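You operate a simulated robot arm through the tools that you are given. There is no shell and no other tool. Be economical: measure what you need, move in short steps, check, and stop when the job is done.

Carry out the task below with a simulated two-armed robot. There is one attempt and no reset: what you move stays moved.

## Task
On the top of chest two, fold the striped cloth in half, so that its two short edges meet.

Only the result counts: the job must be done as asked and must still hold three seconds after the hand-in. Knocking over, shifting, dropping, spilling or breaking anything else fails it. Flat cloth is picked up by pressing the open fingertips on it (5 to 10 N) and closing them slowly along it; thin cloth reads only 2 to 8 mm in the jaws.

## Robot
Two 7-joint arms with two-finger parallel grippers on one trunk, on a base that drives. Base frame: it is fixed to the floor where the robot stands at the start and does not move with it; the origin is under the middle of the robot, x ahead of it, y to its left, z up; the surface under the hand at the start is at about z = 483. Lengths are in mm, angles in degrees, forces in N, time in s.
The left shoulder is at the start at [70, 163, 795], the right one opposite. With the tool pointing down near the work surface each hand reaches from about 400 to 880 mm from the robot's upright axis, wherever it stands, measured 20 degrees to its own side. Places, roughly: top of chest two [700, 0, 500]. Payload 3.43 kg a hand.
Tool frame (each hand has its own): the origin (TCP) lies between the finger pads and is the grasp point; the fingertips stand 34 mm ahead of it; z points along the fingers, y is the line along which they close. Largest opening 128 mm; finger width 24, thickness 12; the body of the gripper, 48 by 130 mm, starts 96 mm behind the TCP.
Orientation is that of the tool frame in the base frame, as a unit quaternion [w, x, y, z]. With the fingers straight down and closing along the base's y, the tool's x points along the base's -x, its y along +y and its z along -z.

## Interface
- The arms move only by the tool servo_tool. It takes "left_steps", "right_steps" or both (then of equal length, played together; a hand with none holds still); each is text: rows parted by semicolons, each of 6 numbers parted by spaces: the shift along the tool's x, y, z in units of 25 mm (1.0 is 25 mm), then the turn, a rotation vector about the tool's x, y, z in units of 8 degrees (1.0 is 8 degrees). In form: tx ty tz ax ay az; .... A call has 1 to 8 rows; each row shifts and turns the commanded pose from where the row before left it, along the tool's axes as they then stand. "left_fingers" and "right_fingers" are, for a hand that has rows, the gripper command, from -1 (fully open) to 1 (shut), values between in proportion, set as the call begins (left out, the last holds). A call with a number of a shift or a turn outside -1 to 1 is refused whole. Rows are played at 5 a second. More than 50 mm and 8.6 degrees between two rows, or a gripper value outside its range, and nothing of the call is played. A pose out of reach is approached as far as the arm can. The call stops where the force on the tool passes 40 N (or 10 N more than at its start, if that is more) or the arm is blocked; 0.2 s more then pass. Each finger travels about 153 mm/s and halts on what it meets, pressing with about 28 N; the grip force reading is that of the motor and also rises with nothing between the fingers. The clock runs only during rows and for 0.2 s after the last one: add rows that do not move to give the fingers time. The reply holds the time, the measured pose of the TCP, the force on the tool along the base axes, the opening and the grip force, in the units named above and with some noise, with the torque about the TCP (base axes, N m) and any sound that the robot's microphone picked up.
- Cameras (640 x 400 px; columns grow to the right, rows downward): "scene" is now at [131.8, -11.3, 1018.6]; the picture's right is [-0.02, -1.00, 0.00], its down [-0.67, 0.02, -0.75] and it looks along [0.75, -0.02, -0.67] (base axes); focal length 254 px, centre (320, 200). "left" rides on the left gripper at [76, 11, -160] in its tool frame; the picture's right is [-0.15, 0.99, 0.00], its down [-0.88, -0.13, -0.46] and it looks along [-0.45, -0.07, 0.89] (tool axes); focal length 234 px, centre (320, 200). "right" rides on the right gripper at [76, -11, -160] in its tool frame; the picture's right is [0.15, 0.99, 0.00], its down [-0.88, 0.13, -0.46] and it looks along [-0.45, 0.07, 0.89] (tool axes); focal length 234 px, centre (320, 200). There is no depth. A picture from a camera that has moved, and an enlarged one, comes with that camera's place and axes in the base frame and with its lens. The place of the scene camera against the robot may be out by one fixed shift of up to 12 mm in any direction.
- grab_frame(camera): a new picture of that camera. The clock stands still meanwhile.
- raise_lower(by): slides the trunk up (or, below 0, down) by that many mm; the arms and the scene camera ride with it, the base frame stays. It gives what a move gives, with no picture.
- steer(legs): drives the robot by 1 to 6 legs, each [ahead, left, turn to the left] in mm, mm and degrees, along the robot's own axes; the way and the turn of a leg run together, so that a leg with both is an arc; at most 1500 mm and 180 degrees a leg. The arms and the cameras ride along, it lands a little off, and it stops where it bumps. It gives what a move gives.
- turn_head(pan, tilt): turns the head with the scene camera to pan (to the left, within 86 degrees either way) and tilt (down, from -29 to 69), counted from straight ahead of the robot. It gives what a move gives.
- close_up(camera, box): a new picture of the part [left, top, right, bottom] of that camera's present view, enlarged. The clock stands still meanwhile.
- finish_job(): hands the job in; it is judged then, once.

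Work in short steps. Places have to be worked out from the pictures, the camera data and where the tool is seen: move nearer, look again, correct. Check each grasp and each placing, and mend what went wrong. You have 120 turns and 88 pictures in all, those below and enlarged ones among them. Open the grippers and draw the arms clear of the work before you hand the job in, unless the task says otherwise; then end with one line.

The tools are called after ">>>" by a JSON object that holds its "fn" and its "kwargs". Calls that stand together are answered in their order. servo_tool: Moves the arms, as the interface text tells. Its arguments: {"type":"object","properties":{"left_steps":{"type":"string"},"left_fingers":{"type":"number"},"right_steps":{"type":"string"},"right_fingers":{"type":"number"}},"required":[]} The other tools are called the same way: raise_lower (by) slides the trunk up or down; steer (legs) drives the base; turn_head (pan, tilt) turns the head that bears the scene camera; grab_frame (camera) takes a picture; close_up (camera, box) takes an enlarged picture of a part of a camera's view; finish_job () hands the job in.

At the start:

```text
t: 0.0
left_ee_pos: [523.6, 236.6, 653.7]
left_tool_rot: [0.0, 0.0, 1.0, 0.0]
left_wrist_force: [0.2, -0.9, 0.2]
left_wrist_torque: [0.0, 0.0, 0.01]
left_finger_gap: 127.9
left_gripper_force: 0.2
right_ee_pos: [625.3, -315.3, 692.2]
right_tool_rot: [0.0, 0.0, 1.0, 0.0]
right_wrist_force: [0.1, 0.3, 0.0]
right_wrist_torque: [0.01, 0.01, 0.03]
right_finger_gap: 128.1
right_gripper_force: 0.1
trunk travel left (down, up): [-275.0, 665.0]
robot x, y, heading: [-0.1, -3.3, -0.0]
head pan, tilt: [-1.3, 41.7]
```

scene: 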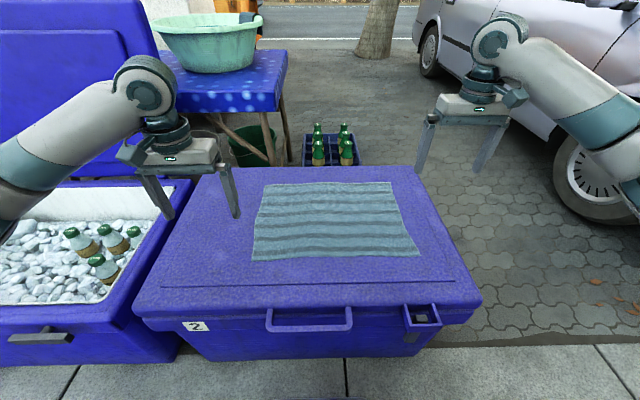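
right: 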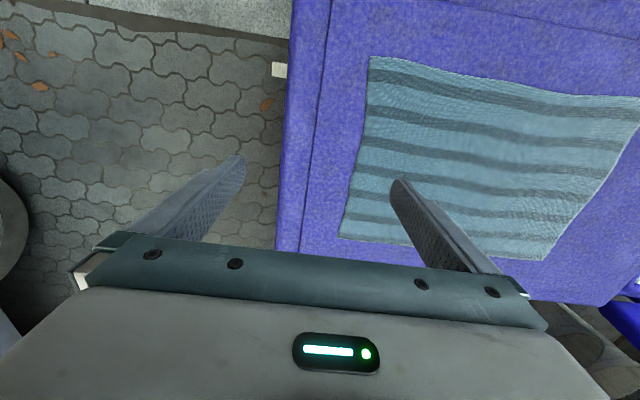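
left: 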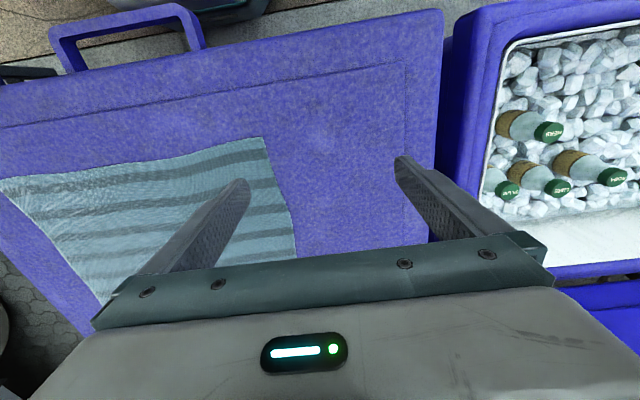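

The cloth lies about x 510–817, y −272 to +150, with its short edges on the left and right. Standing on the right side of the chest would give both arms a symmetric reach to the two corners of one short edge, so I check the floor there and the base clearance.

>>> {"fn": "turn_head", "kwargs": {"pan": -60, "tilt": 45}}

>>> {"fn": "grab_frame", "kwargs": {"camera": "scene"}}

>>> {"fn": "turn_head", "kwargs": {"pan": 0, "tilt": 69}}

>>> {"fn": "grab_frame", "kwargs": {"camera": "scene"}}

```text
t: 1.3
left_ee_pos: [523.0, 237.0, 654.7]
left_tool_rot: [0.0, 0.0, 1.0, 0.0]
left_wrist_force: [0.7, -0.4, 1.0]
left_wrist_torque: [-0.05, -0.05, -0.02]
left_finger_gap: 127.8
left_gripper_force: 0.0
right_ee_pos: [623.8, -315.0, 691.6]
right_tool_rot: [0.001, 0.001, 1.0, 0.0]
right_wrist_force: [0.2, 0.5, 0.4]
right_wrist_torque: [0.0, 0.0, 0.01]
right_finger_gap: 128.2
right_gripper_force: 0.1
trunk travel left (down, up): [-275.0, 665.0]
robot x, y, heading: [0.6, -2.3, 0.0]
head pan, tilt: [-60.0, 45.0]
```

```text
84 pictures are left
camera scene: at [88.7, -79.8, 1013.9], right [-0.87, -0.5, 0.0], down [-0.35, 0.61, -0.71], along [0.35, -0.61, -0.71], focal length 254 px, centre (320, 200)
```

scene: 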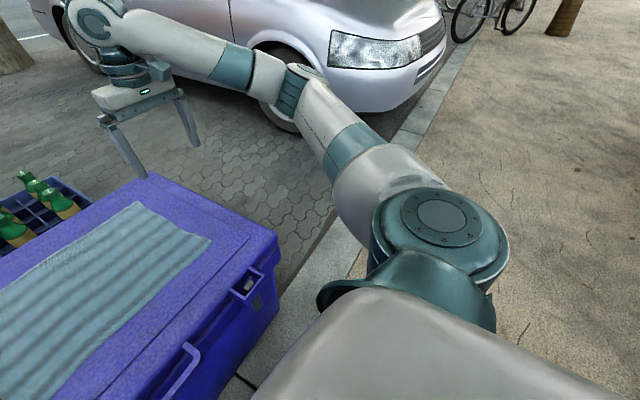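

```text
t: 2.6
left_ee_pos: [521.8, 237.9, 654.2]
left_tool_rot: [0.0, 0.0, 1.0, 0.0]
left_wrist_force: [-0.1, -0.1, -0.4]
left_wrist_torque: [0.02, -0.01, -0.03]
left_finger_gap: 127.7
left_gripper_force: 0.1
right_ee_pos: [623.4, -314.0, 690.5]
right_tool_rot: [0.0, 0.0, 1.0, 0.001]
right_wrist_force: [-0.2, 0.1, 0.5]
right_wrist_torque: [-0.01, 0.0, -0.01]
right_finger_gap: 127.9
right_gripper_force: 0.2
trunk travel left (down, up): [-275.0, 665.0]
robot x, y, heading: [0.3, 5.6, -0.3]
head pan, tilt: [0.0, 68.8]
```

```text
83 pictures are left
camera scene: at [103.9, -9.5, 985.0], right [0.0, -1.0, 0.0], down [-0.93, 0.0, -0.36], along [0.36, 0.0, -0.93], focal length 254 px, centre (320, 200)
```

scene: 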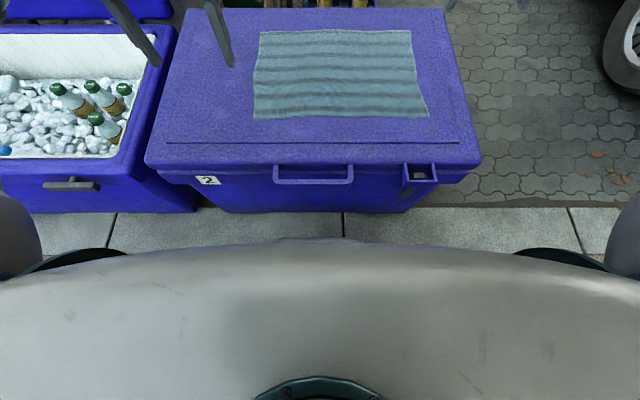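

The right side looks free (the car is near y ≈ −1500). I drive right along the front of the chest, then turn left to face it from the side.

>>> {"fn": "steer", "kwargs": {"legs": [[-50, 0, 0], [0, -850, 0], [0, 0, 90]]}}

>>> {"fn": "turn_head", "kwargs": {"pan": -40, "tilt": 45}}

>>> {"fn": "grab_frame", "kwargs": {"camera": "scene"}}

```text
t: 11.2
left_ee_pos: [-260.7, -284.4, 654.1]
left_tool_rot: [0.0, -0.69, 0.724, 0.0]
left_wrist_force: [-0.2, 0.1, 0.0]
left_wrist_torque: [0.01, 0.01, 0.0]
left_finger_gap: 128.1
left_gripper_force: 0.2
right_ee_pos: [295.7, -210.4, 690.8]
right_tool_rot: [-0.001, -0.688, 0.725, 0.0]
right_wrist_force: [0.1, 0.4, 0.0]
right_wrist_torque: [0.05, 0.01, 0.0]
right_finger_gap: 128.2
right_gripper_force: 0.2
trunk travel left (down, up): [-275.0, 665.0]
robot x, y, heading: [-47.8, -820.2, 87.2]
head pan, tilt: [0.0, 68.8]
```

```text
t: 12.2
left_ee_pos: [-260.8, -285.2, 653.9]
left_tool_rot: [0.0, -0.69, 0.724, 0.001]
left_wrist_force: [-0.2, 0.2, -0.4]
left_wrist_torque: [0.01, -0.03, 0.01]
left_finger_gap: 127.8
left_gripper_force: 0.0
right_ee_pos: [295.7, -208.9, 690.5]
right_tool_rot: [0.0, -0.689, 0.725, 0.0]
right_wrist_force: [0.1, -0.6, 0.7]
right_wrist_torque: [-0.05, -0.01, 0.01]
right_finger_gap: 127.9
right_gripper_force: 0.1
trunk travel left (down, up): [-275.0, 665.0]
robot x, y, heading: [-48.1, -817.5, 87.5]
head pan, tilt: [-40.0, 45.0]
```

```text
82 pictures are left
camera scene: at [6.4, -717.6, 1013.8], right [0.73, -0.68, 0.0], down [-0.48, -0.52, -0.71], along [0.48, 0.52, -0.71], focal length 254 px, centre (320, 200)
```

scene: 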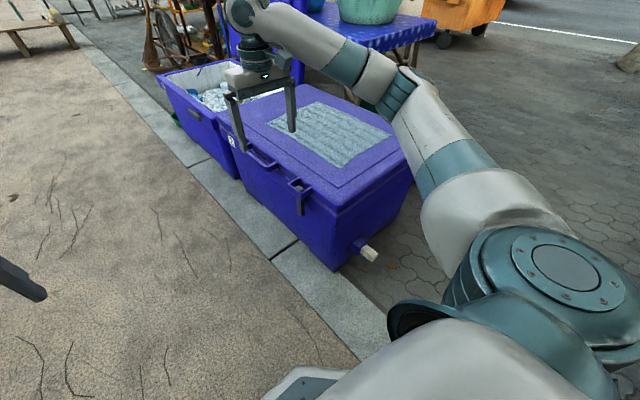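

A drain spigot sticks out of the right side of the chest low down (around y ≈ −430), so I stop short of it. I straighten up, slide along to the chest's middle, and look down.

>>> {"fn": "steer", "kwargs": {"legs": [[0, 0, 2.5], [0, -710, 0]]}}

>>> {"fn": "turn_head", "kwargs": {"pan": 0, "tilt": 60}}

>>> {"fn": "grab_frame", "kwargs": {"camera": "scene"}}

```text
t: 16.5
left_ee_pos: [403.8, -296.0, 654.2]
left_tool_rot: [0.0, 0.713, -0.701, 0.0]
left_wrist_force: [0.3, 0.0, 0.4]
left_wrist_torque: [0.01, -0.02, 0.0]
left_finger_gap: 127.9
left_gripper_force: 0.2
right_ee_pos: [953.8, -185.4, 690.9]
right_tool_rot: [-0.001, 0.712, -0.702, -0.001]
right_wrist_force: [0.2, 0.1, -0.1]
right_wrist_torque: [0.02, 0.02, -0.02]
right_finger_gap: 128.1
right_gripper_force: 0.0
trunk travel left (down, up): [-275.0, 665.0]
robot x, y, heading: [651.8, -815.2, 90.8]
head pan, tilt: [-40.0, 45.0]
```

```text
t: 17.5
left_ee_pos: [402.8, -296.5, 654.8]
left_tool_rot: [0.0, 0.713, -0.702, -0.001]
left_wrist_force: [-0.5, -0.4, 0.0]
left_wrist_torque: [0.03, -0.03, 0.02]
left_finger_gap: 128.0
left_gripper_force: 0.0
right_ee_pos: [952.6, -186.0, 689.9]
right_tool_rot: [0.0, 0.713, -0.701, 0.0]
right_wrist_force: [0.5, 0.3, 0.0]
right_wrist_torque: [0.03, 0.0, 0.01]
right_finger_gap: 128.0
right_gripper_force: 0.1
trunk travel left (down, up): [-275.0, 665.0]
robot x, y, heading: [646.9, -813.0, 91.0]
head pan, tilt: [0.0, 60.0]
```

```text
81 pictures are left
camera scene: at [644.5, -707.3, 994.4], right [1.0, 0.02, 0.0], down [0.01, -0.87, -0.5], along [-0.01, 0.5, -0.87], focal length 254 px, centre (320, 200)
```

scene: 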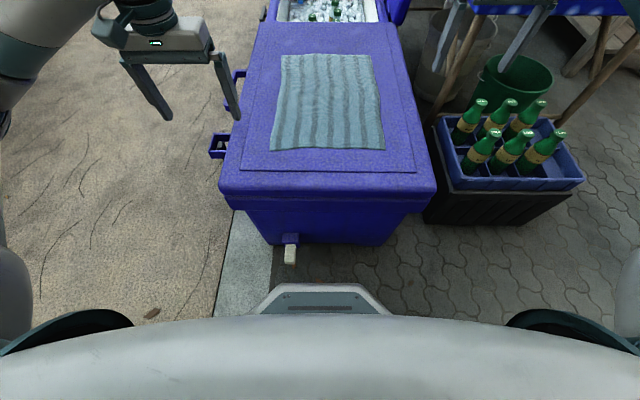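

Cloth corners from here: near edge y ≈ −262 (x 506–808), far edge y ≈ +167. The base front is around y −520 and the spigot tip around −446, so I move ahead only 45 mm.

>>> {"fn": "steer", "kwargs": {"legs": [[45, -8, -1]]}}

>>> {"fn": "grab_frame", "kwargs": {"camera": "scene"}}

>>> {"fn": "grab_frame", "kwargs": {"camera": "right"}}

>>> {"fn": "grab_frame", "kwargs": {"camera": "left"}}

```text
t: 18.4
left_ee_pos: [420.4, -245.8, 653.9]
left_tool_rot: [-0.001, -0.707, 0.708, 0.0]
left_wrist_force: [0.2, 0.4, 0.0]
left_wrist_torque: [-0.01, 0.04, 0.02]
left_finger_gap: 128.0
left_gripper_force: 0.1
right_ee_pos: [972.6, -146.1, 689.9]
right_tool_rot: [0.0, -0.706, 0.708, -0.001]
right_wrist_force: [0.1, 0.6, -0.6]
right_wrist_torque: [0.0, -0.01, -0.02]
right_finger_gap: 127.7
right_gripper_force: 0.1
trunk travel left (down, up): [-275.0, 665.0]
robot x, y, heading: [658.3, -772.0, 89.9]
head pan, tilt: [0.0, 60.0]
```

```text
80 pictures are left
camera scene: at [654.7, -661.4, 994.2], right [1.0, 0.0, 0.0], down [0.0, -0.87, -0.5], along [0.0, 0.5, -0.87], focal length 254 px, centre (320, 200)
```

scene: 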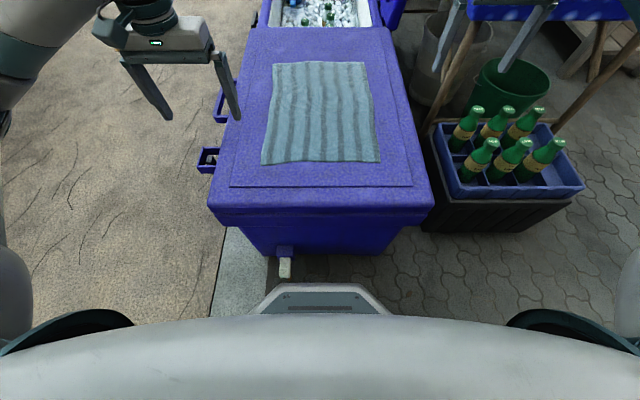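

```text
79 pictures are left
camera right: at [983.2, -221.7, 850.3], right [-0.99, -0.14, 0.0], down [-0.13, 0.88, 0.45], along [-0.07, 0.45, -0.89], focal length 234 px, centre (320, 200)
```

right: 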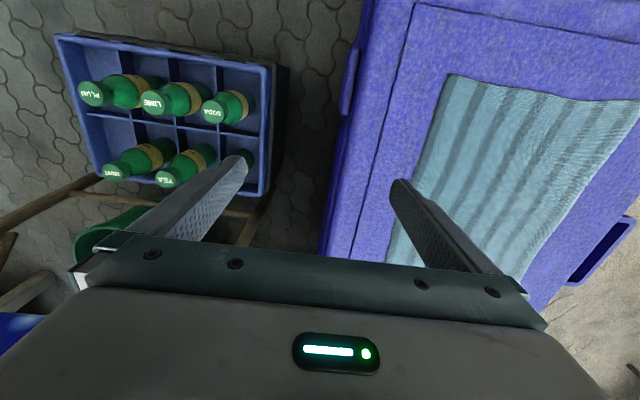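

```text
78 pictures are left
camera left: at [409.4, -321.7, 813.8], right [-0.99, 0.15, 0.0], down [0.13, 0.88, 0.45], along [0.07, 0.45, -0.89], focal length 234 px, centre (320, 200)
```

left: 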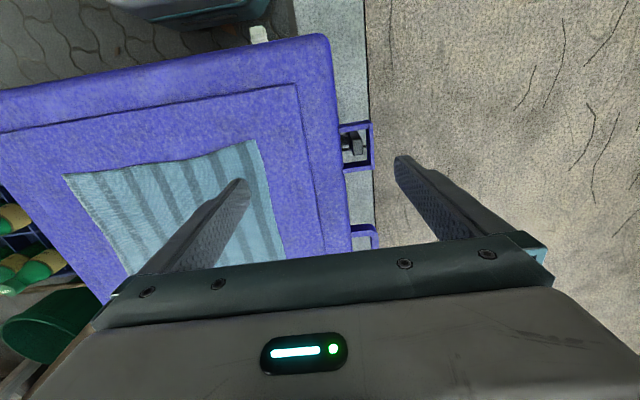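

Both views agree on the near corners: (508, −262) and (808, −256). I bring both hands above points about 27 mm in from the corners, with the fingers partly open (about 35 mm).

>>> {"fn": "servo_tool", "kwargs": {"left_steps": "0 -0.568 0.47 0 0 0;0 -0.568 0.47 0 0 0;0 -0.568 0.47 0 0 0;0 -0.568 0.47 0 0 0;0 -0.568 0.47 0 0 0;0 -0.568 0.47 0 0 0;0 -0.568 0.47 0 0 0;0 -0.568 0.47 0 0 0", "right_steps": "0.475 0.9625 0.65 0 0 0;0.475 0.9625 0.65 0 0 0;0.475 0.9625 0.65 0 0 0;0.475 0.9625 0.65 0 0 0;0.475 0.9625 0.65 0 0 0;0.475 0.9625 0.65 0 0 0;0.475 0.9625 0.65 0 0 0;0.475 0.9625 0.65 0 0 0", "left_fingers": 0.45, "right_fingers": 0.45}}

>>> {"fn": "grab_frame", "kwargs": {"camera": "right"}}

>>> {"fn": "grab_frame", "kwargs": {"camera": "left"}}

```text
t: 20.2
left_ee_pos: [535.8, -245.1, 560.0]
left_tool_rot: [0.0, -0.707, 0.707, 0.001]
left_wrist_force: [1.0, 0.7, -0.1]
left_wrist_torque: [0.01, 0.01, 0.01]
left_finger_gap: 35.3
left_gripper_force: 0.0
right_ee_pos: [777.8, -239.7, 562.6]
right_tool_rot: [0.0, -0.706, 0.709, 0.0]
right_wrist_force: [0.5, 1.4, -0.2]
right_wrist_torque: [-0.01, 0.0, 0.05]
right_finger_gap: 35.3
right_gripper_force: 0.0
trunk travel left (down, up): [-275.0, 665.0]
robot x, y, heading: [657.3, -767.7, 90.1]
head pan, tilt: [0.0, 60.0]
```

```text
77 pictures are left
camera right: at [788.7, -316.5, 723.2], right [-0.99, -0.14, 0.0], down [-0.13, 0.88, 0.46], along [-0.06, 0.45, -0.89], focal length 234 px, centre (320, 200)
```

right: 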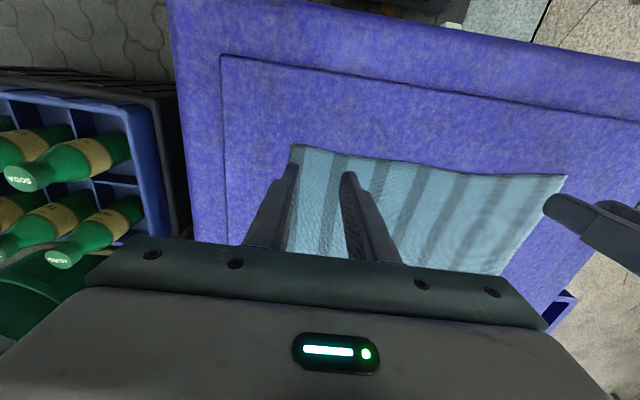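

```text
76 pictures are left
camera left: at [523.8, -321.2, 719.7], right [-0.99, 0.15, 0.0], down [0.13, 0.88, 0.46], along [0.07, 0.45, -0.89], focal length 234 px, centre (320, 200)
```

left: 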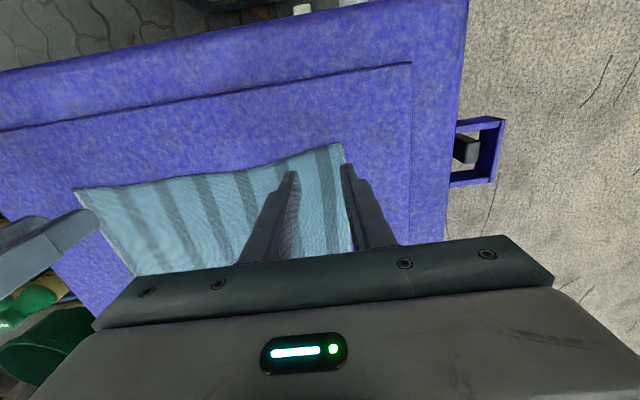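

The fingers stand just inside the corners; the left hand needs about 8 mm more inward. I shift a little and descend to just above the cloth.

>>> {"fn": "servo_tool", "kwargs": {"left_steps": "0.1 -0.32 0.4 0 0 0;0 0 0.4 0 0 0;0 0 0.32 0 0 0;0 0 0 0 0 0", "right_steps": "0.1 0.16 0.4 0 0 0;0 0 0.4 0 0 0;0 0 0.42 0 0 0;0 0 0 0 0 0"}}

```text
t: 21.2
left_ee_pos: [544.2, -249.7, 530.1]
left_tool_rot: [0.001, -0.707, 0.708, 0.001]
left_wrist_force: [0.0, -0.2, 0.5]
left_wrist_torque: [-0.01, -0.01, 0.02]
left_finger_gap: 35.3
left_gripper_force: 0.2
right_ee_pos: [774.7, -243.4, 531.4]
right_tool_rot: [-0.001, -0.706, 0.708, 0.0]
right_wrist_force: [0.6, 0.7, -0.6]
right_wrist_torque: [0.0, -0.01, 0.0]
right_finger_gap: 34.9
right_gripper_force: 0.0
trunk travel left (down, up): [-275.0, 665.0]
robot x, y, heading: [657.6, -771.5, 90.1]
head pan, tilt: [0.0, 60.0]
```

No contact yet at z 530; I continue down in small steps.

>>> {"fn": "servo_tool", "kwargs": {"left_steps": "0 0 0.16 0 0 0;0 0 0.12 0 0 0;0 0 0 0 0 0", "right_steps": "0 0 0.16 0 0 0;0 0 0.12 0 0 0;0 0 0 0 0 0"}}

```text
t: 22.1
left_ee_pos: [543.9, -250.6, 524.0]
left_tool_rot: [0.0, -0.706, 0.708, 0.0]
left_wrist_force: [0.8, 0.7, -0.5]
left_wrist_torque: [0.03, 0.01, 0.01]
left_finger_gap: 35.3
left_gripper_force: 0.1
right_ee_pos: [774.1, -242.0, 525.5]
right_tool_rot: [0.0, -0.706, 0.708, 0.001]
right_wrist_force: [-0.7, -0.9, 0.0]
right_wrist_torque: [0.0, -0.02, 0.05]
right_finger_gap: 35.3
right_gripper_force: 0.0
trunk travel left (down, up): [-275.0, 665.0]
robot x, y, heading: [655.3, -770.8, 89.8]
head pan, tilt: [0.0, 60.0]
```

Still free at z 524; 3 mm at a time now.

>>> {"fn": "servo_tool", "kwargs": {"left_steps": "0 0 0.1 0 0 0;0 0 0.08 0 0 0;0 0 0 0 0 0", "right_steps": "0 0 0.1 0 0 0;0 0 0.08 0 0 0;0 0 0 0 0 0"}}

```text
t: 22.9
left_ee_pos: [542.2, -249.8, 520.0]
left_tool_rot: [0.0, -0.706, 0.708, 0.0]
left_wrist_force: [0.5, 0.7, 1.0]
left_wrist_torque: [-0.02, 0.01, -0.03]
left_finger_gap: 35.5
left_gripper_force: 0.0
right_ee_pos: [773.6, -243.1, 519.9]
right_tool_rot: [0.0, -0.706, 0.708, 0.0]
right_wrist_force: [0.4, -0.2, 1.2]
right_wrist_torque: [0.02, 0.04, -0.03]
right_finger_gap: 35.1
right_gripper_force: 0.1
trunk travel left (down, up): [-275.0, 665.0]
robot x, y, heading: [659.2, -769.1, 89.8]
head pan, tilt: [0.0, 60.0]
```

Maybe a first touch (about 1 N). Continuing 2–3 mm.

>>> {"fn": "servo_tool", "kwargs": {"left_steps": "0 0 0.08 0 0 0;0 0 0 0 0 0", "right_steps": "0 0 0.08 0 0 0;0 0 0 0 0 0"}}

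```text
t: 23.4
left_ee_pos: [542.2, -250.7, 518.4]
left_tool_rot: [0.001, -0.706, 0.708, 0.0]
left_wrist_force: [-0.4, 1.4, 5.1]
left_wrist_torque: [0.08, 0.03, 0.04]
left_finger_gap: 35.3
left_gripper_force: 0.1
right_ee_pos: [775.1, -243.9, 519.9]
right_tool_rot: [0.001, -0.706, 0.708, 0.0]
right_wrist_force: [-2.6, 0.0, 15.7]
right_wrist_torque: [0.04, 0.04, 0.03]
right_finger_gap: 35.2
right_gripper_force: 0.1
trunk travel left (down, up): [-275.0, 665.0]
robot x, y, heading: [657.7, -770.6, 89.8]
head pan, tilt: [0.0, 60.0]
```

Left presses with 5 N, right with 16 N; I even this out and begin closing slowly.

>>> {"fn": "servo_tool", "kwargs": {"left_steps": "0 0 0.02 0 0 0;0 0 0 0 0 0", "right_steps": "0 0 -0.028 0 0 0;0 0 0 0 0 0"}}

>>> {"fn": "servo_tool", "kwargs": {"left_steps": "0 0 0 0 0 0;0 0 0 0 0 0", "right_steps": "0 0 0 0 0 0;0 0 0 0 0 0", "left_fingers": 0.55, "right_fingers": 0.55}}

```text
t: 24.1
left_ee_pos: [542.3, -250.2, 519.4]
left_tool_rot: [0.001, -0.707, 0.707, 0.0]
left_wrist_force: [0.8, 2.1, 11.5]
left_wrist_torque: [0.12, 0.08, 0.02]
left_finger_gap: 35.6
left_gripper_force: 0.2
right_ee_pos: [774.8, -242.6, 520.1]
right_tool_rot: [0.0, -0.706, 0.708, 0.001]
right_wrist_force: [-1.2, 0.2, 12.6]
right_wrist_torque: [0.04, 0.08, 0.01]
right_finger_gap: 35.3
right_gripper_force: 0.0
trunk travel left (down, up): [-275.0, 665.0]
robot x, y, heading: [655.9, -767.4, 90.2]
head pan, tilt: [0.0, 60.0]
```

```text
t: 24.6
left_ee_pos: [542.8, -250.1, 518.8]
left_tool_rot: [0.001, -0.707, 0.707, 0.0]
left_wrist_force: [1.7, 0.5, 14.8]
left_wrist_torque: [0.07, -0.01, 0.06]
left_finger_gap: 27.8
left_gripper_force: 0.0
right_ee_pos: [774.9, -243.9, 518.9]
right_tool_rot: [0.001, -0.706, 0.708, 0.001]
right_wrist_force: [-2.1, 1.2, 12.0]
right_wrist_torque: [0.1, 0.1, 0.02]
right_finger_gap: 28.4
right_gripper_force: 0.0
trunk travel left (down, up): [-275.0, 665.0]
robot x, y, heading: [653.9, -767.1, 89.6]
head pan, tilt: [0.0, 60.0]
```

Forces are a bit high (15/12 N), so I ease both up slightly and keep closing.

>>> {"fn": "servo_tool", "kwargs": {"left_steps": "0 0 -0.035 0 0 0;0 0 0 0 0 0", "right_steps": "0 0 -0.025 0 0 0;0 0 0 0 0 0", "left_fingers": 0.65, "right_fingers": 0.65}}

>>> {"fn": "close_up", "kwargs": {"camera": "left", "box": [200, 80, 440, 260]}}

>>> {"fn": "close_up", "kwargs": {"camera": "right", "box": [200, 80, 440, 260]}}

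```text
t: 25.2
left_ee_pos: [543.3, -250.9, 518.4]
left_tool_rot: [0.0, -0.707, 0.707, -0.001]
left_wrist_force: [1.7, 0.2, 6.4]
left_wrist_torque: [-0.03, 0.0, -0.01]
left_finger_gap: 21.5
left_gripper_force: 0.0
right_ee_pos: [775.1, -243.4, 519.8]
right_tool_rot: [0.0, -0.705, 0.709, 0.0]
right_wrist_force: [1.0, -0.2, 9.7]
right_wrist_torque: [0.04, 0.02, -0.02]
right_finger_gap: 21.4
right_gripper_force: 0.1
trunk travel left (down, up): [-275.0, 665.0]
robot x, y, heading: [654.8, -770.4, 90.0]
head pan, tilt: [0.0, 60.0]
```

```text
2.22 times, centred on (320, 170) of left
camera zoom: at [530.6, -326.0, 679.1], right [-0.99, 0.15, 0.0], down [0.13, 0.88, 0.46], along [0.07, 0.45, -0.89], focal length 520 px, centre (320, 267)
```

zoom: 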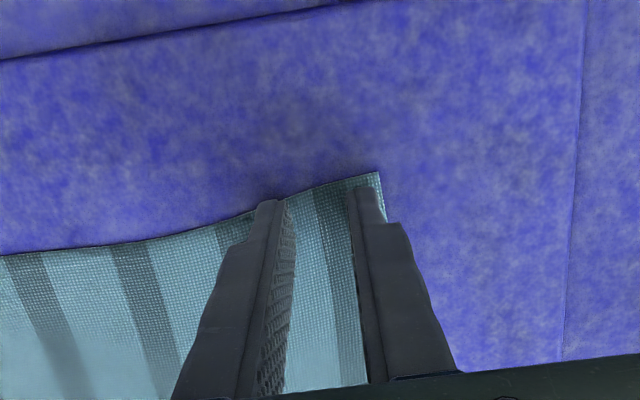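

```text
2.22 times, centred on (320, 170) of right
camera zoom: at [784.8, -319.8, 679.2], right [-0.99, -0.14, 0.0], down [-0.13, 0.88, 0.46], along [-0.06, 0.45, -0.89], focal length 520 px, centre (320, 267)
```

zoom: 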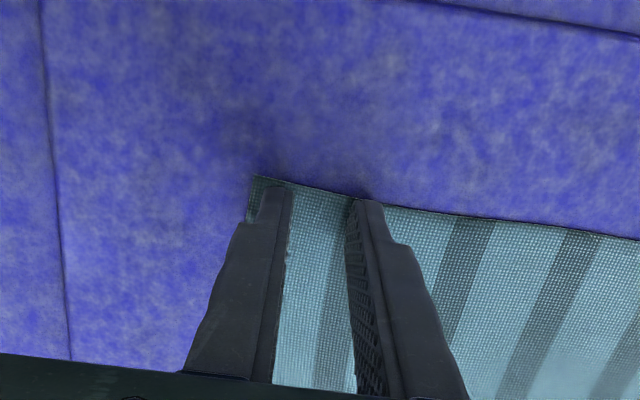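

Both sets of fingertips sit right on the corner edge. I keep closing in small increments.

>>> {"fn": "servo_tool", "kwargs": {"left_steps": "0 0 0 0 0 0;0 0 0 0 0 0", "right_steps": "0 0 0 0 0 0;0 0 0 0 0 0", "left_fingers": 0.75, "right_fingers": 0.75}}

>>> {"fn": "servo_tool", "kwargs": {"left_steps": "0 0 0 0 0 0;0 0 0 0 0 0", "right_steps": "0 0 0 0 0 0;0 0 0 0 0 0", "left_fingers": 0.85, "right_fingers": 0.85}}

>>> {"fn": "close_up", "kwargs": {"camera": "left", "box": [200, 80, 440, 260]}}

>>> {"fn": "close_up", "kwargs": {"camera": "right", "box": [200, 80, 440, 260]}}

```text
t: 25.9
left_ee_pos: [542.5, -249.9, 520.1]
left_tool_rot: [0.0, -0.706, 0.708, -0.001]
left_wrist_force: [0.2, -0.4, 4.4]
left_wrist_torque: [0.05, 0.02, -0.04]
left_finger_gap: 15.3
left_gripper_force: 0.0
right_ee_pos: [773.5, -243.9, 519.3]
right_tool_rot: [0.0, -0.706, 0.708, 0.0]
right_wrist_force: [1.0, -1.0, 9.9]
right_wrist_torque: [0.02, -0.04, -0.03]
right_finger_gap: 14.5
right_gripper_force: 0.1
trunk travel left (down, up): [-275.0, 665.0]
robot x, y, heading: [658.5, -768.4, 90.2]
head pan, tilt: [0.0, 60.0]
```

```text
t: 26.4
left_ee_pos: [542.0, -250.1, 519.2]
left_tool_rot: [0.0, -0.706, 0.708, 0.0]
left_wrist_force: [-0.5, 0.1, 2.3]
left_wrist_torque: [0.0, 0.0, 0.0]
left_finger_gap: 8.5
left_gripper_force: 0.0
right_ee_pos: [774.4, -242.6, 519.1]
right_tool_rot: [0.0, -0.705, 0.709, 0.0]
right_wrist_force: [-0.2, -1.2, 10.4]
right_wrist_torque: [0.03, -0.03, 0.0]
right_finger_gap: 7.6
right_gripper_force: 0.1
trunk travel left (down, up): [-275.0, 665.0]
robot x, y, heading: [660.7, -769.3, 90.0]
head pan, tilt: [0.0, 60.0]
```

```text
2.22 times, centred on (320, 170) of left
camera zoom: at [530.5, -325.8, 679.2], right [-0.99, 0.15, 0.0], down [0.13, 0.88, 0.46], along [0.07, 0.45, -0.89], focal length 520 px, centre (320, 267)
```

zoom: 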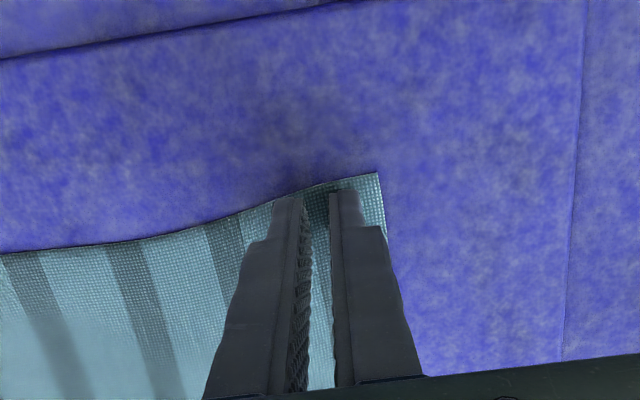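

```text
2.22 times, centred on (320, 170) of right
camera zoom: at [784.6, -319.6, 679.2], right [-0.99, -0.14, 0.0], down [-0.13, 0.88, 0.46], along [-0.07, 0.45, -0.89], focal length 520 px, centre (320, 267)
```

zoom: 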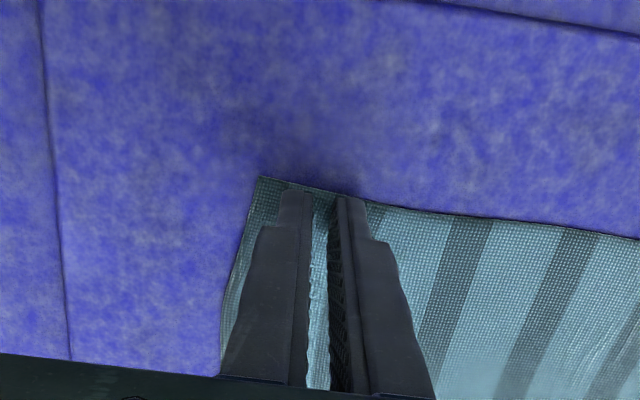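

The left press has dropped to 2 N; I add a little pressure there and close both fully to see what is caught.

>>> {"fn": "servo_tool", "kwargs": {"left_steps": "0 0 0.03 0 0 0;0 0 0 0 0 0", "right_steps": "0 0 0 0 0 0;0 0 0 0 0 0", "left_fingers": 0.85, "right_fingers": 0.92}}

>>> {"fn": "servo_tool", "kwargs": {"left_steps": "0 0 0 0 0 0;0 0 0 0 0 0", "right_steps": "0 0 0 0 0 0;0 0 0 0 0 0", "left_fingers": 1, "right_fingers": 1}}

>>> {"fn": "close_up", "kwargs": {"camera": "left", "box": [200, 80, 440, 260]}}

>>> {"fn": "close_up", "kwargs": {"camera": "right", "box": [200, 80, 440, 260]}}

```text
t: 27.1
left_ee_pos: [542.2, -249.7, 519.0]
left_tool_rot: [0.0, -0.707, 0.708, 0.001]
left_wrist_force: [-2.8, -2.2, 13.5]
left_wrist_torque: [-0.07, 0.03, -0.01]
left_finger_gap: 8.3
left_gripper_force: 0.0
right_ee_pos: [774.2, -243.7, 518.8]
right_tool_rot: [0.0, -0.706, 0.708, 0.0]
right_wrist_force: [-0.8, 0.4, 4.4]
right_wrist_torque: [0.03, 0.0, 0.01]
right_finger_gap: 3.2
right_gripper_force: 0.0
trunk travel left (down, up): [-275.0, 665.0]
robot x, y, heading: [658.2, -769.7, 89.9]
head pan, tilt: [0.0, 60.0]
```

```text
t: 27.6
left_ee_pos: [541.4, -250.3, 520.0]
left_tool_rot: [-0.001, 0.707, -0.707, -0.001]
left_wrist_force: [-0.1, 1.2, 19.1]
left_wrist_torque: [0.06, 0.03, 0.01]
left_finger_gap: 0.2
left_gripper_force: 27.8
right_ee_pos: [774.7, -242.9, 520.2]
right_tool_rot: [0.0, -0.706, 0.708, 0.0]
right_wrist_force: [-0.1, -0.1, 3.3]
right_wrist_torque: [0.05, 0.0, -0.02]
right_finger_gap: 0.1
right_gripper_force: 28.3
trunk travel left (down, up): [-275.0, 665.0]
robot x, y, heading: [656.1, -772.0, 90.2]
head pan, tilt: [0.0, 60.0]
```

```text
2.22 times, centred on (320, 170) of left
camera zoom: at [531.1, -325.5, 678.7], right [-0.99, 0.15, 0.0], down [0.13, 0.88, 0.46], along [0.07, 0.45, -0.89], focal length 520 px, centre (320, 267)
```

zoom: 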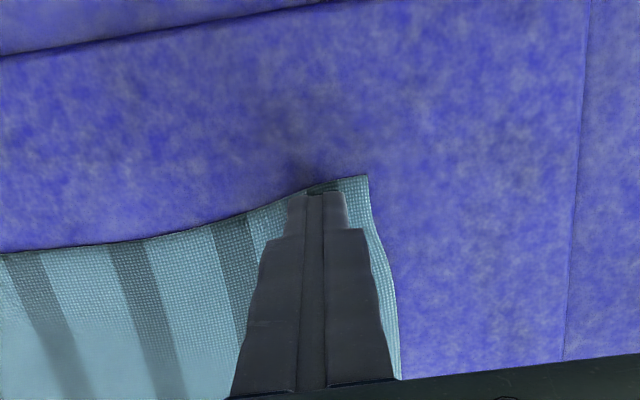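

```text
2.22 times, centred on (320, 170) of right
camera zoom: at [784.9, -319.9, 679.4], right [-0.99, -0.14, 0.0], down [-0.13, 0.88, 0.46], along [-0.07, 0.45, -0.89], focal length 520 px, centre (320, 267)
```

zoom: 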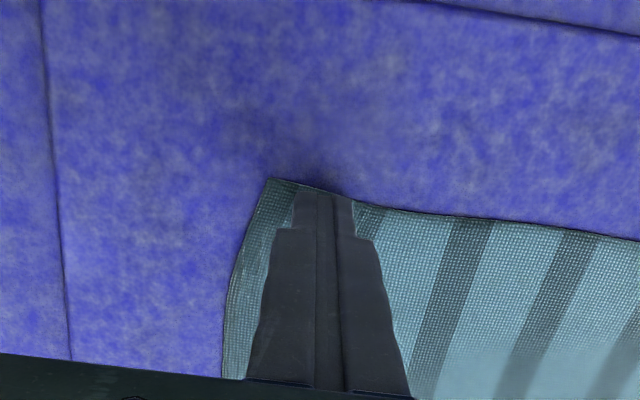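

The fingers slipped: gap ≈ 0, nothing caught. I lift, open wider (60 mm), shift inward so both tips sit on the cloth, and will retry with steadier pressure and finer closing.

>>> {"fn": "servo_tool", "kwargs": {"left_steps": "0 0 -0.5 0 0 0;0 -0.6 0 0 0 0;0 0 0 0 0 0;0 0 0.35 0 0 0;0 0 0 0 0 0", "right_steps": "0 0 -0.5 0 0 0;0 0.5 0 0 0 0;0 0 0 0 0 0;0 0 0.35 0 0 0;0 0 0 0 0 0", "left_fingers": 0.06, "right_fingers": 0.06}}

>>> {"fn": "close_up", "kwargs": {"camera": "left", "box": [200, 80, 440, 260]}}

>>> {"fn": "close_up", "kwargs": {"camera": "right", "box": [200, 80, 440, 260]}}

```text
t: 28.9
left_ee_pos: [557.7, -249.0, 522.3]
left_tool_rot: [0.0, -0.706, 0.708, -0.001]
left_wrist_force: [0.1, 0.4, -0.7]
left_wrist_torque: [0.01, -0.03, 0.0]
left_finger_gap: 60.1
left_gripper_force: 0.1
right_ee_pos: [762.5, -240.7, 521.9]
right_tool_rot: [0.0, -0.706, 0.709, 0.0]
right_wrist_force: [0.0, -0.4, 0.2]
right_wrist_torque: [0.01, -0.01, 0.03]
right_finger_gap: 60.0
right_gripper_force: 0.0
trunk travel left (down, up): [-275.0, 665.0]
robot x, y, heading: [656.5, -767.9, 89.8]
head pan, tilt: [0.0, 60.0]
```

```text
2.22 times, centred on (320, 170) of left
camera zoom: at [546.3, -325.1, 681.4], right [-0.99, 0.15, 0.0], down [0.13, 0.88, 0.46], along [0.07, 0.45, -0.89], focal length 520 px, centre (320, 267)
```

zoom: 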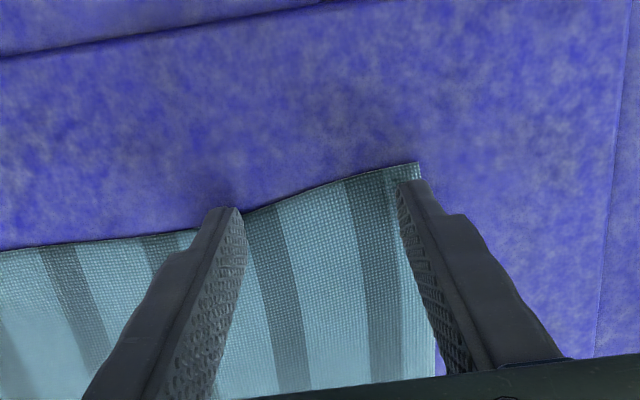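

```text
2.22 times, centred on (320, 170) of right
camera zoom: at [772.8, -317.7, 681.4], right [-0.99, -0.14, 0.0], down [-0.13, 0.88, 0.46], along [-0.07, 0.45, -0.89], focal length 520 px, centre (320, 267)
```

zoom: 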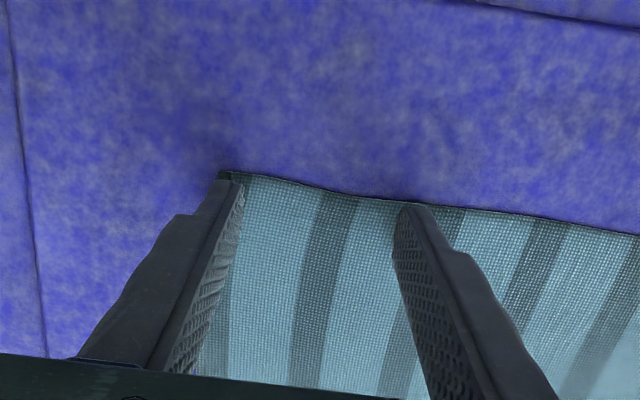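

The tips straddle the edges; I move each hand a few mm deeper into the cloth, then press.

>>> {"fn": "servo_tool", "kwargs": {"left_steps": "-0.3 -0.24 -0.1 0 0 0;0 0 0.2 0 0 0;0 0 0.05 0 0 0;0 0 0 0 0 0", "right_steps": "-0.25 0.24 -0.1 0 0 0;0 0 0.2 0 0 0;0 0 0.05 0 0 0;0 0 0 0 0 0"}}

```text
t: 29.9
left_ee_pos: [563.0, -242.9, 519.3]
left_tool_rot: [0.001, -0.707, 0.707, 0.001]
left_wrist_force: [-1.5, 1.4, 12.6]
left_wrist_torque: [0.07, 0.07, 0.01]
left_finger_gap: 60.1
left_gripper_force: 0.0
right_ee_pos: [757.1, -236.3, 519.5]
right_tool_rot: [0.0, -0.705, 0.709, 0.001]
right_wrist_force: [-0.8, -0.4, 4.8]
right_wrist_torque: [0.0, 0.01, -0.02]
right_finger_gap: 59.9
right_gripper_force: 0.1
trunk travel left (down, up): [-275.0, 665.0]
robot x, y, heading: [657.3, -772.8, 90.0]
head pan, tilt: [0.0, 60.0]
```

Pressing: left 12.6 N, right 4.8 N. I balance them and close in ~4 mm increments.

>>> {"fn": "servo_tool", "kwargs": {"left_steps": "0 0 -0.012 0 0 0;0 0 0 0 0 0", "right_steps": "0 0 0.015 0 0 0;0 0 0 0 0 0", "left_fingers": 0.1, "right_fingers": 0.1}}

>>> {"fn": "servo_tool", "kwargs": {"left_steps": "0 0 0 0 0 0;0 0 0 0 0 0", "right_steps": "0 0 0 0 0 0;0 0 0 0 0 0", "left_fingers": 0.16, "right_fingers": 0.16}}

>>> {"fn": "servo_tool", "kwargs": {"left_steps": "0 0 0 0 0 0;0 0 0 0 0 0", "right_steps": "0 0 0 0 0 0;0 0 0 0 0 0", "left_fingers": 0.22, "right_fingers": 0.22}}

>>> {"fn": "close_up", "kwargs": {"camera": "left", "box": [200, 80, 440, 260]}}

>>> {"fn": "close_up", "kwargs": {"camera": "right", "box": [200, 80, 440, 260]}}

```text
t: 30.4
left_ee_pos: [563.5, -242.1, 520.1]
left_tool_rot: [0.001, -0.706, 0.709, 0.0]
left_wrist_force: [1.1, -0.1, 13.1]
left_wrist_torque: [0.06, -0.05, 0.03]
left_finger_gap: 56.6
left_gripper_force: 0.0
right_ee_pos: [757.4, -237.8, 518.5]
right_tool_rot: [0.001, -0.706, 0.708, 0.001]
right_wrist_force: [0.9, 1.7, 9.0]
right_wrist_torque: [0.08, -0.07, -0.02]
right_finger_gap: 57.3
right_gripper_force: 0.0
trunk travel left (down, up): [-275.0, 665.0]
robot x, y, heading: [659.5, -766.0, 90.1]
head pan, tilt: [0.0, 60.0]
```

```text
t: 31.1
left_ee_pos: [563.1, -242.7, 519.8]
left_tool_rot: [0.001, -0.706, 0.708, 0.0]
left_wrist_force: [1.4, 0.6, 12.6]
left_wrist_torque: [0.05, -0.03, 0.02]
left_finger_gap: 52.6
left_gripper_force: 0.0
right_ee_pos: [755.4, -235.9, 519.1]
right_tool_rot: [0.0, -0.707, 0.708, 0.001]
right_wrist_force: [-1.1, -0.1, 11.2]
right_wrist_torque: [0.01, 0.0, -0.01]
right_finger_gap: 52.8
right_gripper_force: 0.0
trunk travel left (down, up): [-275.0, 665.0]
robot x, y, heading: [656.6, -767.2, 89.9]
head pan, tilt: [0.0, 60.0]
```

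```text
t: 31.6
left_ee_pos: [563.1, -244.1, 519.5]
left_tool_rot: [0.0, -0.707, 0.708, 0.001]
left_wrist_force: [0.2, 0.4, 12.5]
left_wrist_torque: [0.04, -0.06, -0.02]
left_finger_gap: 48.4
left_gripper_force: 0.0
right_ee_pos: [756.8, -237.5, 519.2]
right_tool_rot: [0.001, -0.706, 0.708, 0.001]
right_wrist_force: [-0.9, -0.1, 11.8]
right_wrist_torque: [-0.01, 0.0, 0.04]
right_finger_gap: 48.7
right_gripper_force: 0.2
trunk travel left (down, up): [-275.0, 665.0]
robot x, y, heading: [658.3, -769.3, 89.9]
head pan, tilt: [0.0, 60.0]
```

```text
2.22 times, centred on (320, 170) of left
camera zoom: at [552.1, -318.6, 678.9], right [-0.99, 0.15, 0.0], down [0.13, 0.88, 0.46], along [0.07, 0.45, -0.89], focal length 520 px, centre (320, 267)
```

zoom: 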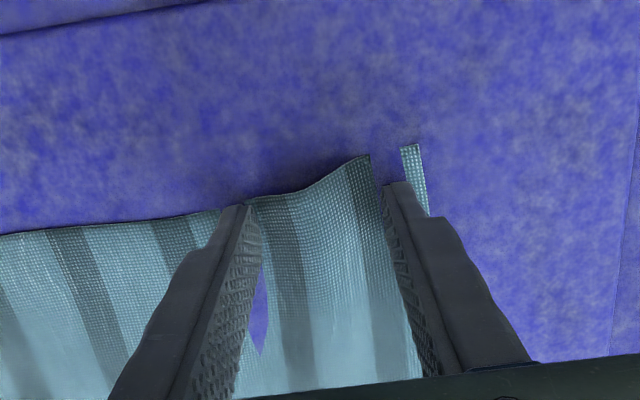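

```text
2.22 times, centred on (320, 170) of right
camera zoom: at [766.7, -313.7, 679.1], right [-0.99, -0.14, 0.0], down [-0.13, 0.88, 0.46], along [-0.07, 0.45, -0.89], focal length 520 px, centre (320, 267)
```

zoom: 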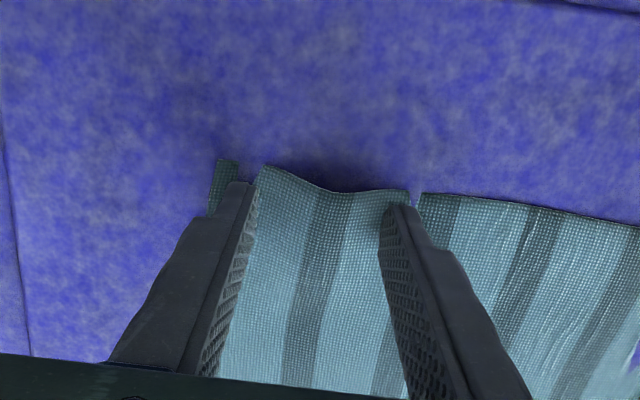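

The cloth now bulges up between the fingers on both sides. I keep closing in the same increments.

>>> {"fn": "servo_tool", "kwargs": {"left_steps": "0 0 0 0 0 0;0 0 0 0 0 0", "right_steps": "0 0 0 0 0 0;0 0 0 0 0 0", "left_fingers": 0.28, "right_fingers": 0.28}}

>>> {"fn": "servo_tool", "kwargs": {"left_steps": "0 0 0 0 0 0;0 0 0 0 0 0", "right_steps": "0 0 0 0 0 0;0 0 0 0 0 0", "left_fingers": 0.34, "right_fingers": 0.34}}

>>> {"fn": "servo_tool", "kwargs": {"left_steps": "0 0 0 0 0 0;0 0 0 0 0 0", "right_steps": "0 0 0 0 0 0;0 0 0 0 0 0", "left_fingers": 0.4, "right_fingers": 0.4}}

>>> {"fn": "servo_tool", "kwargs": {"left_steps": "0 0 0 0 0 0;0 0 0 0 0 0", "right_steps": "0 0 0 0 0 0;0 0 0 0 0 0", "left_fingers": 0.46, "right_fingers": 0.46}}

```text
t: 32.2
left_ee_pos: [561.9, -242.5, 518.5]
left_tool_rot: [0.0, -0.707, 0.707, 0.0]
left_wrist_force: [-0.1, -1.6, 13.2]
left_wrist_torque: [0.04, -0.06, 0.0]
left_finger_gap: 44.6
left_gripper_force: 0.0
right_ee_pos: [756.2, -237.0, 519.8]
right_tool_rot: [0.0, -0.706, 0.708, 0.0]
right_wrist_force: [0.6, -0.3, 12.5]
right_wrist_torque: [0.01, 0.06, 0.0]
right_finger_gap: 45.0
right_gripper_force: 0.0
trunk travel left (down, up): [-275.0, 665.0]
robot x, y, heading: [660.9, -770.7, 89.8]
head pan, tilt: [0.0, 60.0]
```

```text
t: 32.9
left_ee_pos: [563.4, -243.5, 518.0]
left_tool_rot: [0.001, -0.706, 0.708, 0.001]
left_wrist_force: [1.6, -0.9, 12.5]
left_wrist_torque: [0.02, -0.1, -0.02]
left_finger_gap: 41.6
left_gripper_force: 0.1
right_ee_pos: [756.5, -236.5, 518.7]
right_tool_rot: [0.001, -0.706, 0.708, 0.0]
right_wrist_force: [-1.7, -0.7, 12.1]
right_wrist_torque: [-0.03, 0.12, 0.05]
right_finger_gap: 41.9
right_gripper_force: 0.0
trunk travel left (down, up): [-275.0, 665.0]
robot x, y, heading: [654.0, -767.9, 89.8]
head pan, tilt: [0.0, 60.0]
```

```text
t: 33.5
left_ee_pos: [564.3, -243.1, 519.5]
left_tool_rot: [0.0, -0.706, 0.708, 0.0]
left_wrist_force: [7.0, 0.9, 12.8]
left_wrist_torque: [-0.02, -0.39, 0.02]
left_finger_gap: 39.5
left_gripper_force: 2.9
right_ee_pos: [755.4, -236.9, 520.0]
right_tool_rot: [0.001, -0.706, 0.708, 0.001]
right_wrist_force: [-8.3, -0.8, 14.6]
right_wrist_torque: [0.0, 0.38, -0.01]
right_finger_gap: 36.2
right_gripper_force: 6.1
trunk travel left (down, up): [-275.0, 665.0]
robot x, y, heading: [659.2, -765.8, 89.9]
head pan, tilt: [0.0, 60.0]
```

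```text
t: 34.0
left_ee_pos: [564.2, -241.9, 519.6]
left_tool_rot: [0.001, -0.706, 0.708, 0.0]
left_wrist_force: [7.0, -1.6, 16.5]
left_wrist_torque: [0.03, -0.52, 0.04]
left_finger_gap: 38.3
left_gripper_force: 3.4
right_ee_pos: [755.3, -238.3, 518.7]
right_tool_rot: [0.001, -0.707, 0.707, 0.001]
right_wrist_force: [-8.6, -0.6, 15.8]
right_wrist_torque: [0.04, 0.54, 0.04]
right_finger_gap: 38.1
right_gripper_force: 3.2
trunk travel left (down, up): [-275.0, 665.0]
robot x, y, heading: [656.3, -771.9, 89.8]
head pan, tilt: [0.0, 60.0]
```

The cloth between the hands has gone taut (±8 N sideways). I move the hands toward each other as I close, so the inner fingers stay still.

>>> {"fn": "servo_tool", "kwargs": {"left_steps": "0 -0.1 -0.012 0 0 0;0 0 0 0 0 0", "right_steps": "0 0.1 -0.012 0 0 0;0 0 0 0 0 0", "left_fingers": 0.48, "right_fingers": 0.48}}

>>> {"fn": "servo_tool", "kwargs": {"left_steps": "0 -0.08 0 0 0 0;0 0 0 0 0 0", "right_steps": "0 0.08 0 0 0 0;0 0 0 0 0 0", "left_fingers": 0.54, "right_fingers": 0.54}}

>>> {"fn": "close_up", "kwargs": {"camera": "left", "box": [200, 80, 440, 260]}}

>>> {"fn": "close_up", "kwargs": {"camera": "right", "box": [200, 80, 440, 260]}}

```text
t: 34.6
left_ee_pos: [566.1, -242.0, 519.9]
left_tool_rot: [-0.001, -0.707, 0.708, 0.0]
left_wrist_force: [3.4, -0.2, 9.6]
left_wrist_torque: [0.06, -0.27, 0.06]
left_finger_gap: 35.5
left_gripper_force: 3.2
right_ee_pos: [754.6, -236.5, 519.8]
right_tool_rot: [0.002, -0.705, 0.709, 0.0]
right_wrist_force: [-4.4, -1.6, 17.3]
right_wrist_torque: [0.02, 0.51, -0.01]
right_finger_gap: 35.2
right_gripper_force: 2.3
trunk travel left (down, up): [-275.0, 665.0]
robot x, y, heading: [657.1, -770.9, 89.7]
head pan, tilt: [0.0, 60.0]
```

```text
t: 35.2
left_ee_pos: [567.8, -243.3, 518.7]
left_tool_rot: [0.0, -0.706, 0.708, 0.002]
left_wrist_force: [2.8, 0.2, 13.1]
left_wrist_torque: [0.06, -0.3, 0.04]
left_finger_gap: 31.0
left_gripper_force: 1.5
right_ee_pos: [752.8, -236.7, 518.8]
right_tool_rot: [0.001, -0.705, 0.709, -0.001]
right_wrist_force: [-3.4, -1.2, 10.1]
right_wrist_torque: [0.05, 0.23, -0.02]
right_finger_gap: 31.0
right_gripper_force: 2.0
trunk travel left (down, up): [-275.0, 665.0]
robot x, y, heading: [657.3, -769.2, 89.9]
head pan, tilt: [0.0, 60.0]
```

```text
2.22 times, centred on (320, 170) of left
camera zoom: at [557.1, -318.7, 679.0], right [-0.99, 0.15, 0.0], down [0.13, 0.88, 0.46], along [0.07, 0.45, -0.89], focal length 520 px, centre (320, 267)
```

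zoom: 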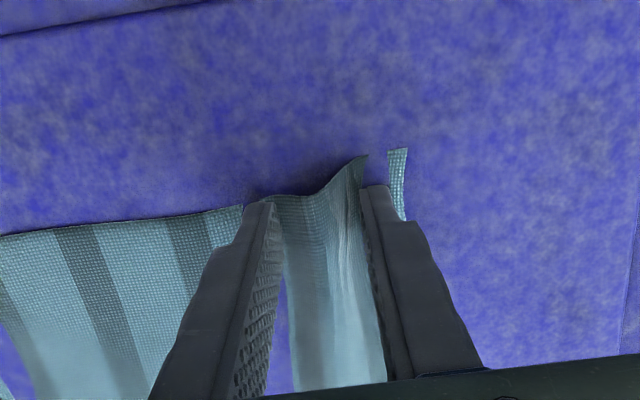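

```text
2.22 times, centred on (320, 170) of right
camera zoom: at [762.2, -313.3, 679.3], right [-0.99, -0.14, 0.0], down [-0.13, 0.88, 0.46], along [-0.06, 0.45, -0.89], focal length 520 px, centre (320, 267)
```

zoom: 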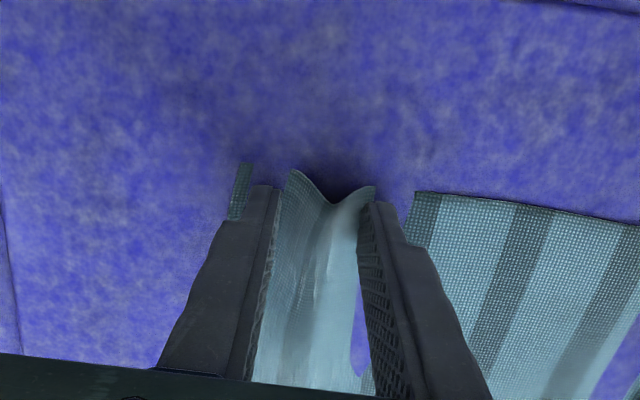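

Clear pockets of cloth are gathering between the fingers. I continue the same way to closed.

>>> {"fn": "servo_tool", "kwargs": {"left_steps": "0 -0.09 0 0 0 0;0 0 0 0 0 0", "right_steps": "0 0.09 0 0 0 0;0 0 0 0 0 0", "left_fingers": 0.6, "right_fingers": 0.6}}

>>> {"fn": "servo_tool", "kwargs": {"left_steps": "0 -0.09 0 0 0 0;0 0 0 0 0 0", "right_steps": "0 0.09 0 0 0 0;0 0 0 0 0 0", "left_fingers": 0.66, "right_fingers": 0.66}}

>>> {"fn": "servo_tool", "kwargs": {"left_steps": "0 -0.09 0 0 0 0;0 0 0 0 0 0", "right_steps": "0 0.09 0 0 0 0;0 0 0 0 0 0", "left_fingers": 0.72, "right_fingers": 0.72}}

>>> {"fn": "servo_tool", "kwargs": {"left_steps": "0 -0.09 0 0 0 0;0 0 0 0 0 0", "right_steps": "0 0.09 0 0 0 0;0 0 0 0 0 0", "left_fingers": 0.78, "right_fingers": 0.78}}

```text
t: 35.9
left_ee_pos: [570.7, -244.4, 519.4]
left_tool_rot: [0.0, -0.706, 0.708, 0.002]
left_wrist_force: [4.0, 0.1, 14.1]
left_wrist_torque: [0.08, -0.27, 0.04]
left_finger_gap: 27.1
left_gripper_force: 1.7
right_ee_pos: [749.7, -238.0, 518.8]
right_tool_rot: [0.0, -0.706, 0.708, 0.0]
right_wrist_force: [-1.3, -0.4, 6.5]
right_wrist_torque: [0.04, 0.16, -0.05]
right_finger_gap: 27.4
right_gripper_force: 1.8
trunk travel left (down, up): [-275.0, 665.0]
robot x, y, heading: [660.7, -769.2, 89.9]
head pan, tilt: [0.0, 60.0]
```

```text
t: 36.5
left_ee_pos: [572.2, -242.7, 518.5]
left_tool_rot: [0.001, -0.706, 0.708, 0.001]
left_wrist_force: [3.1, 0.2, 16.4]
left_wrist_torque: [0.04, -0.32, 0.03]
left_finger_gap: 23.4
left_gripper_force: 1.7
right_ee_pos: [747.7, -238.6, 520.3]
right_tool_rot: [0.001, -0.706, 0.708, 0.0]
right_wrist_force: [-2.1, -1.1, 7.5]
right_wrist_torque: [0.05, 0.18, 0.01]
right_finger_gap: 23.7
right_gripper_force: 2.3
trunk travel left (down, up): [-275.0, 665.0]
robot x, y, heading: [654.9, -773.2, 89.8]
head pan, tilt: [0.0, 60.0]
```

```text
t: 37.0
left_ee_pos: [574.2, -243.3, 519.7]
left_tool_rot: [-0.001, -0.707, 0.707, 0.001]
left_wrist_force: [2.1, -0.5, 12.9]
left_wrist_torque: [0.02, -0.22, 0.04]
left_finger_gap: 18.9
left_gripper_force: 1.3
right_ee_pos: [745.9, -237.8, 518.8]
right_tool_rot: [0.001, -0.706, 0.709, 0.0]
right_wrist_force: [-2.1, 0.3, 12.6]
right_wrist_torque: [0.01, 0.22, -0.01]
right_finger_gap: 19.4
right_gripper_force: 1.8
trunk travel left (down, up): [-275.0, 665.0]
robot x, y, heading: [657.5, -771.6, 89.8]
head pan, tilt: [0.0, 60.0]
```

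```text
t: 37.6
left_ee_pos: [575.7, -242.9, 519.4]
left_tool_rot: [0.001, -0.707, 0.708, 0.0]
left_wrist_force: [4.1, 0.7, 5.5]
left_wrist_torque: [0.01, -0.21, 0.04]
left_finger_gap: 15.1
left_gripper_force: 3.0
right_ee_pos: [742.4, -238.1, 519.2]
right_tool_rot: [0.001, -0.706, 0.709, 0.0]
right_wrist_force: [-5.8, 0.5, 13.8]
right_wrist_torque: [-0.03, 0.28, -0.01]
right_finger_gap: 11.5
right_gripper_force: 5.3
trunk travel left (down, up): [-275.0, 665.0]
robot x, y, heading: [662.3, -768.4, 90.0]
head pan, tilt: [0.0, 60.0]
```

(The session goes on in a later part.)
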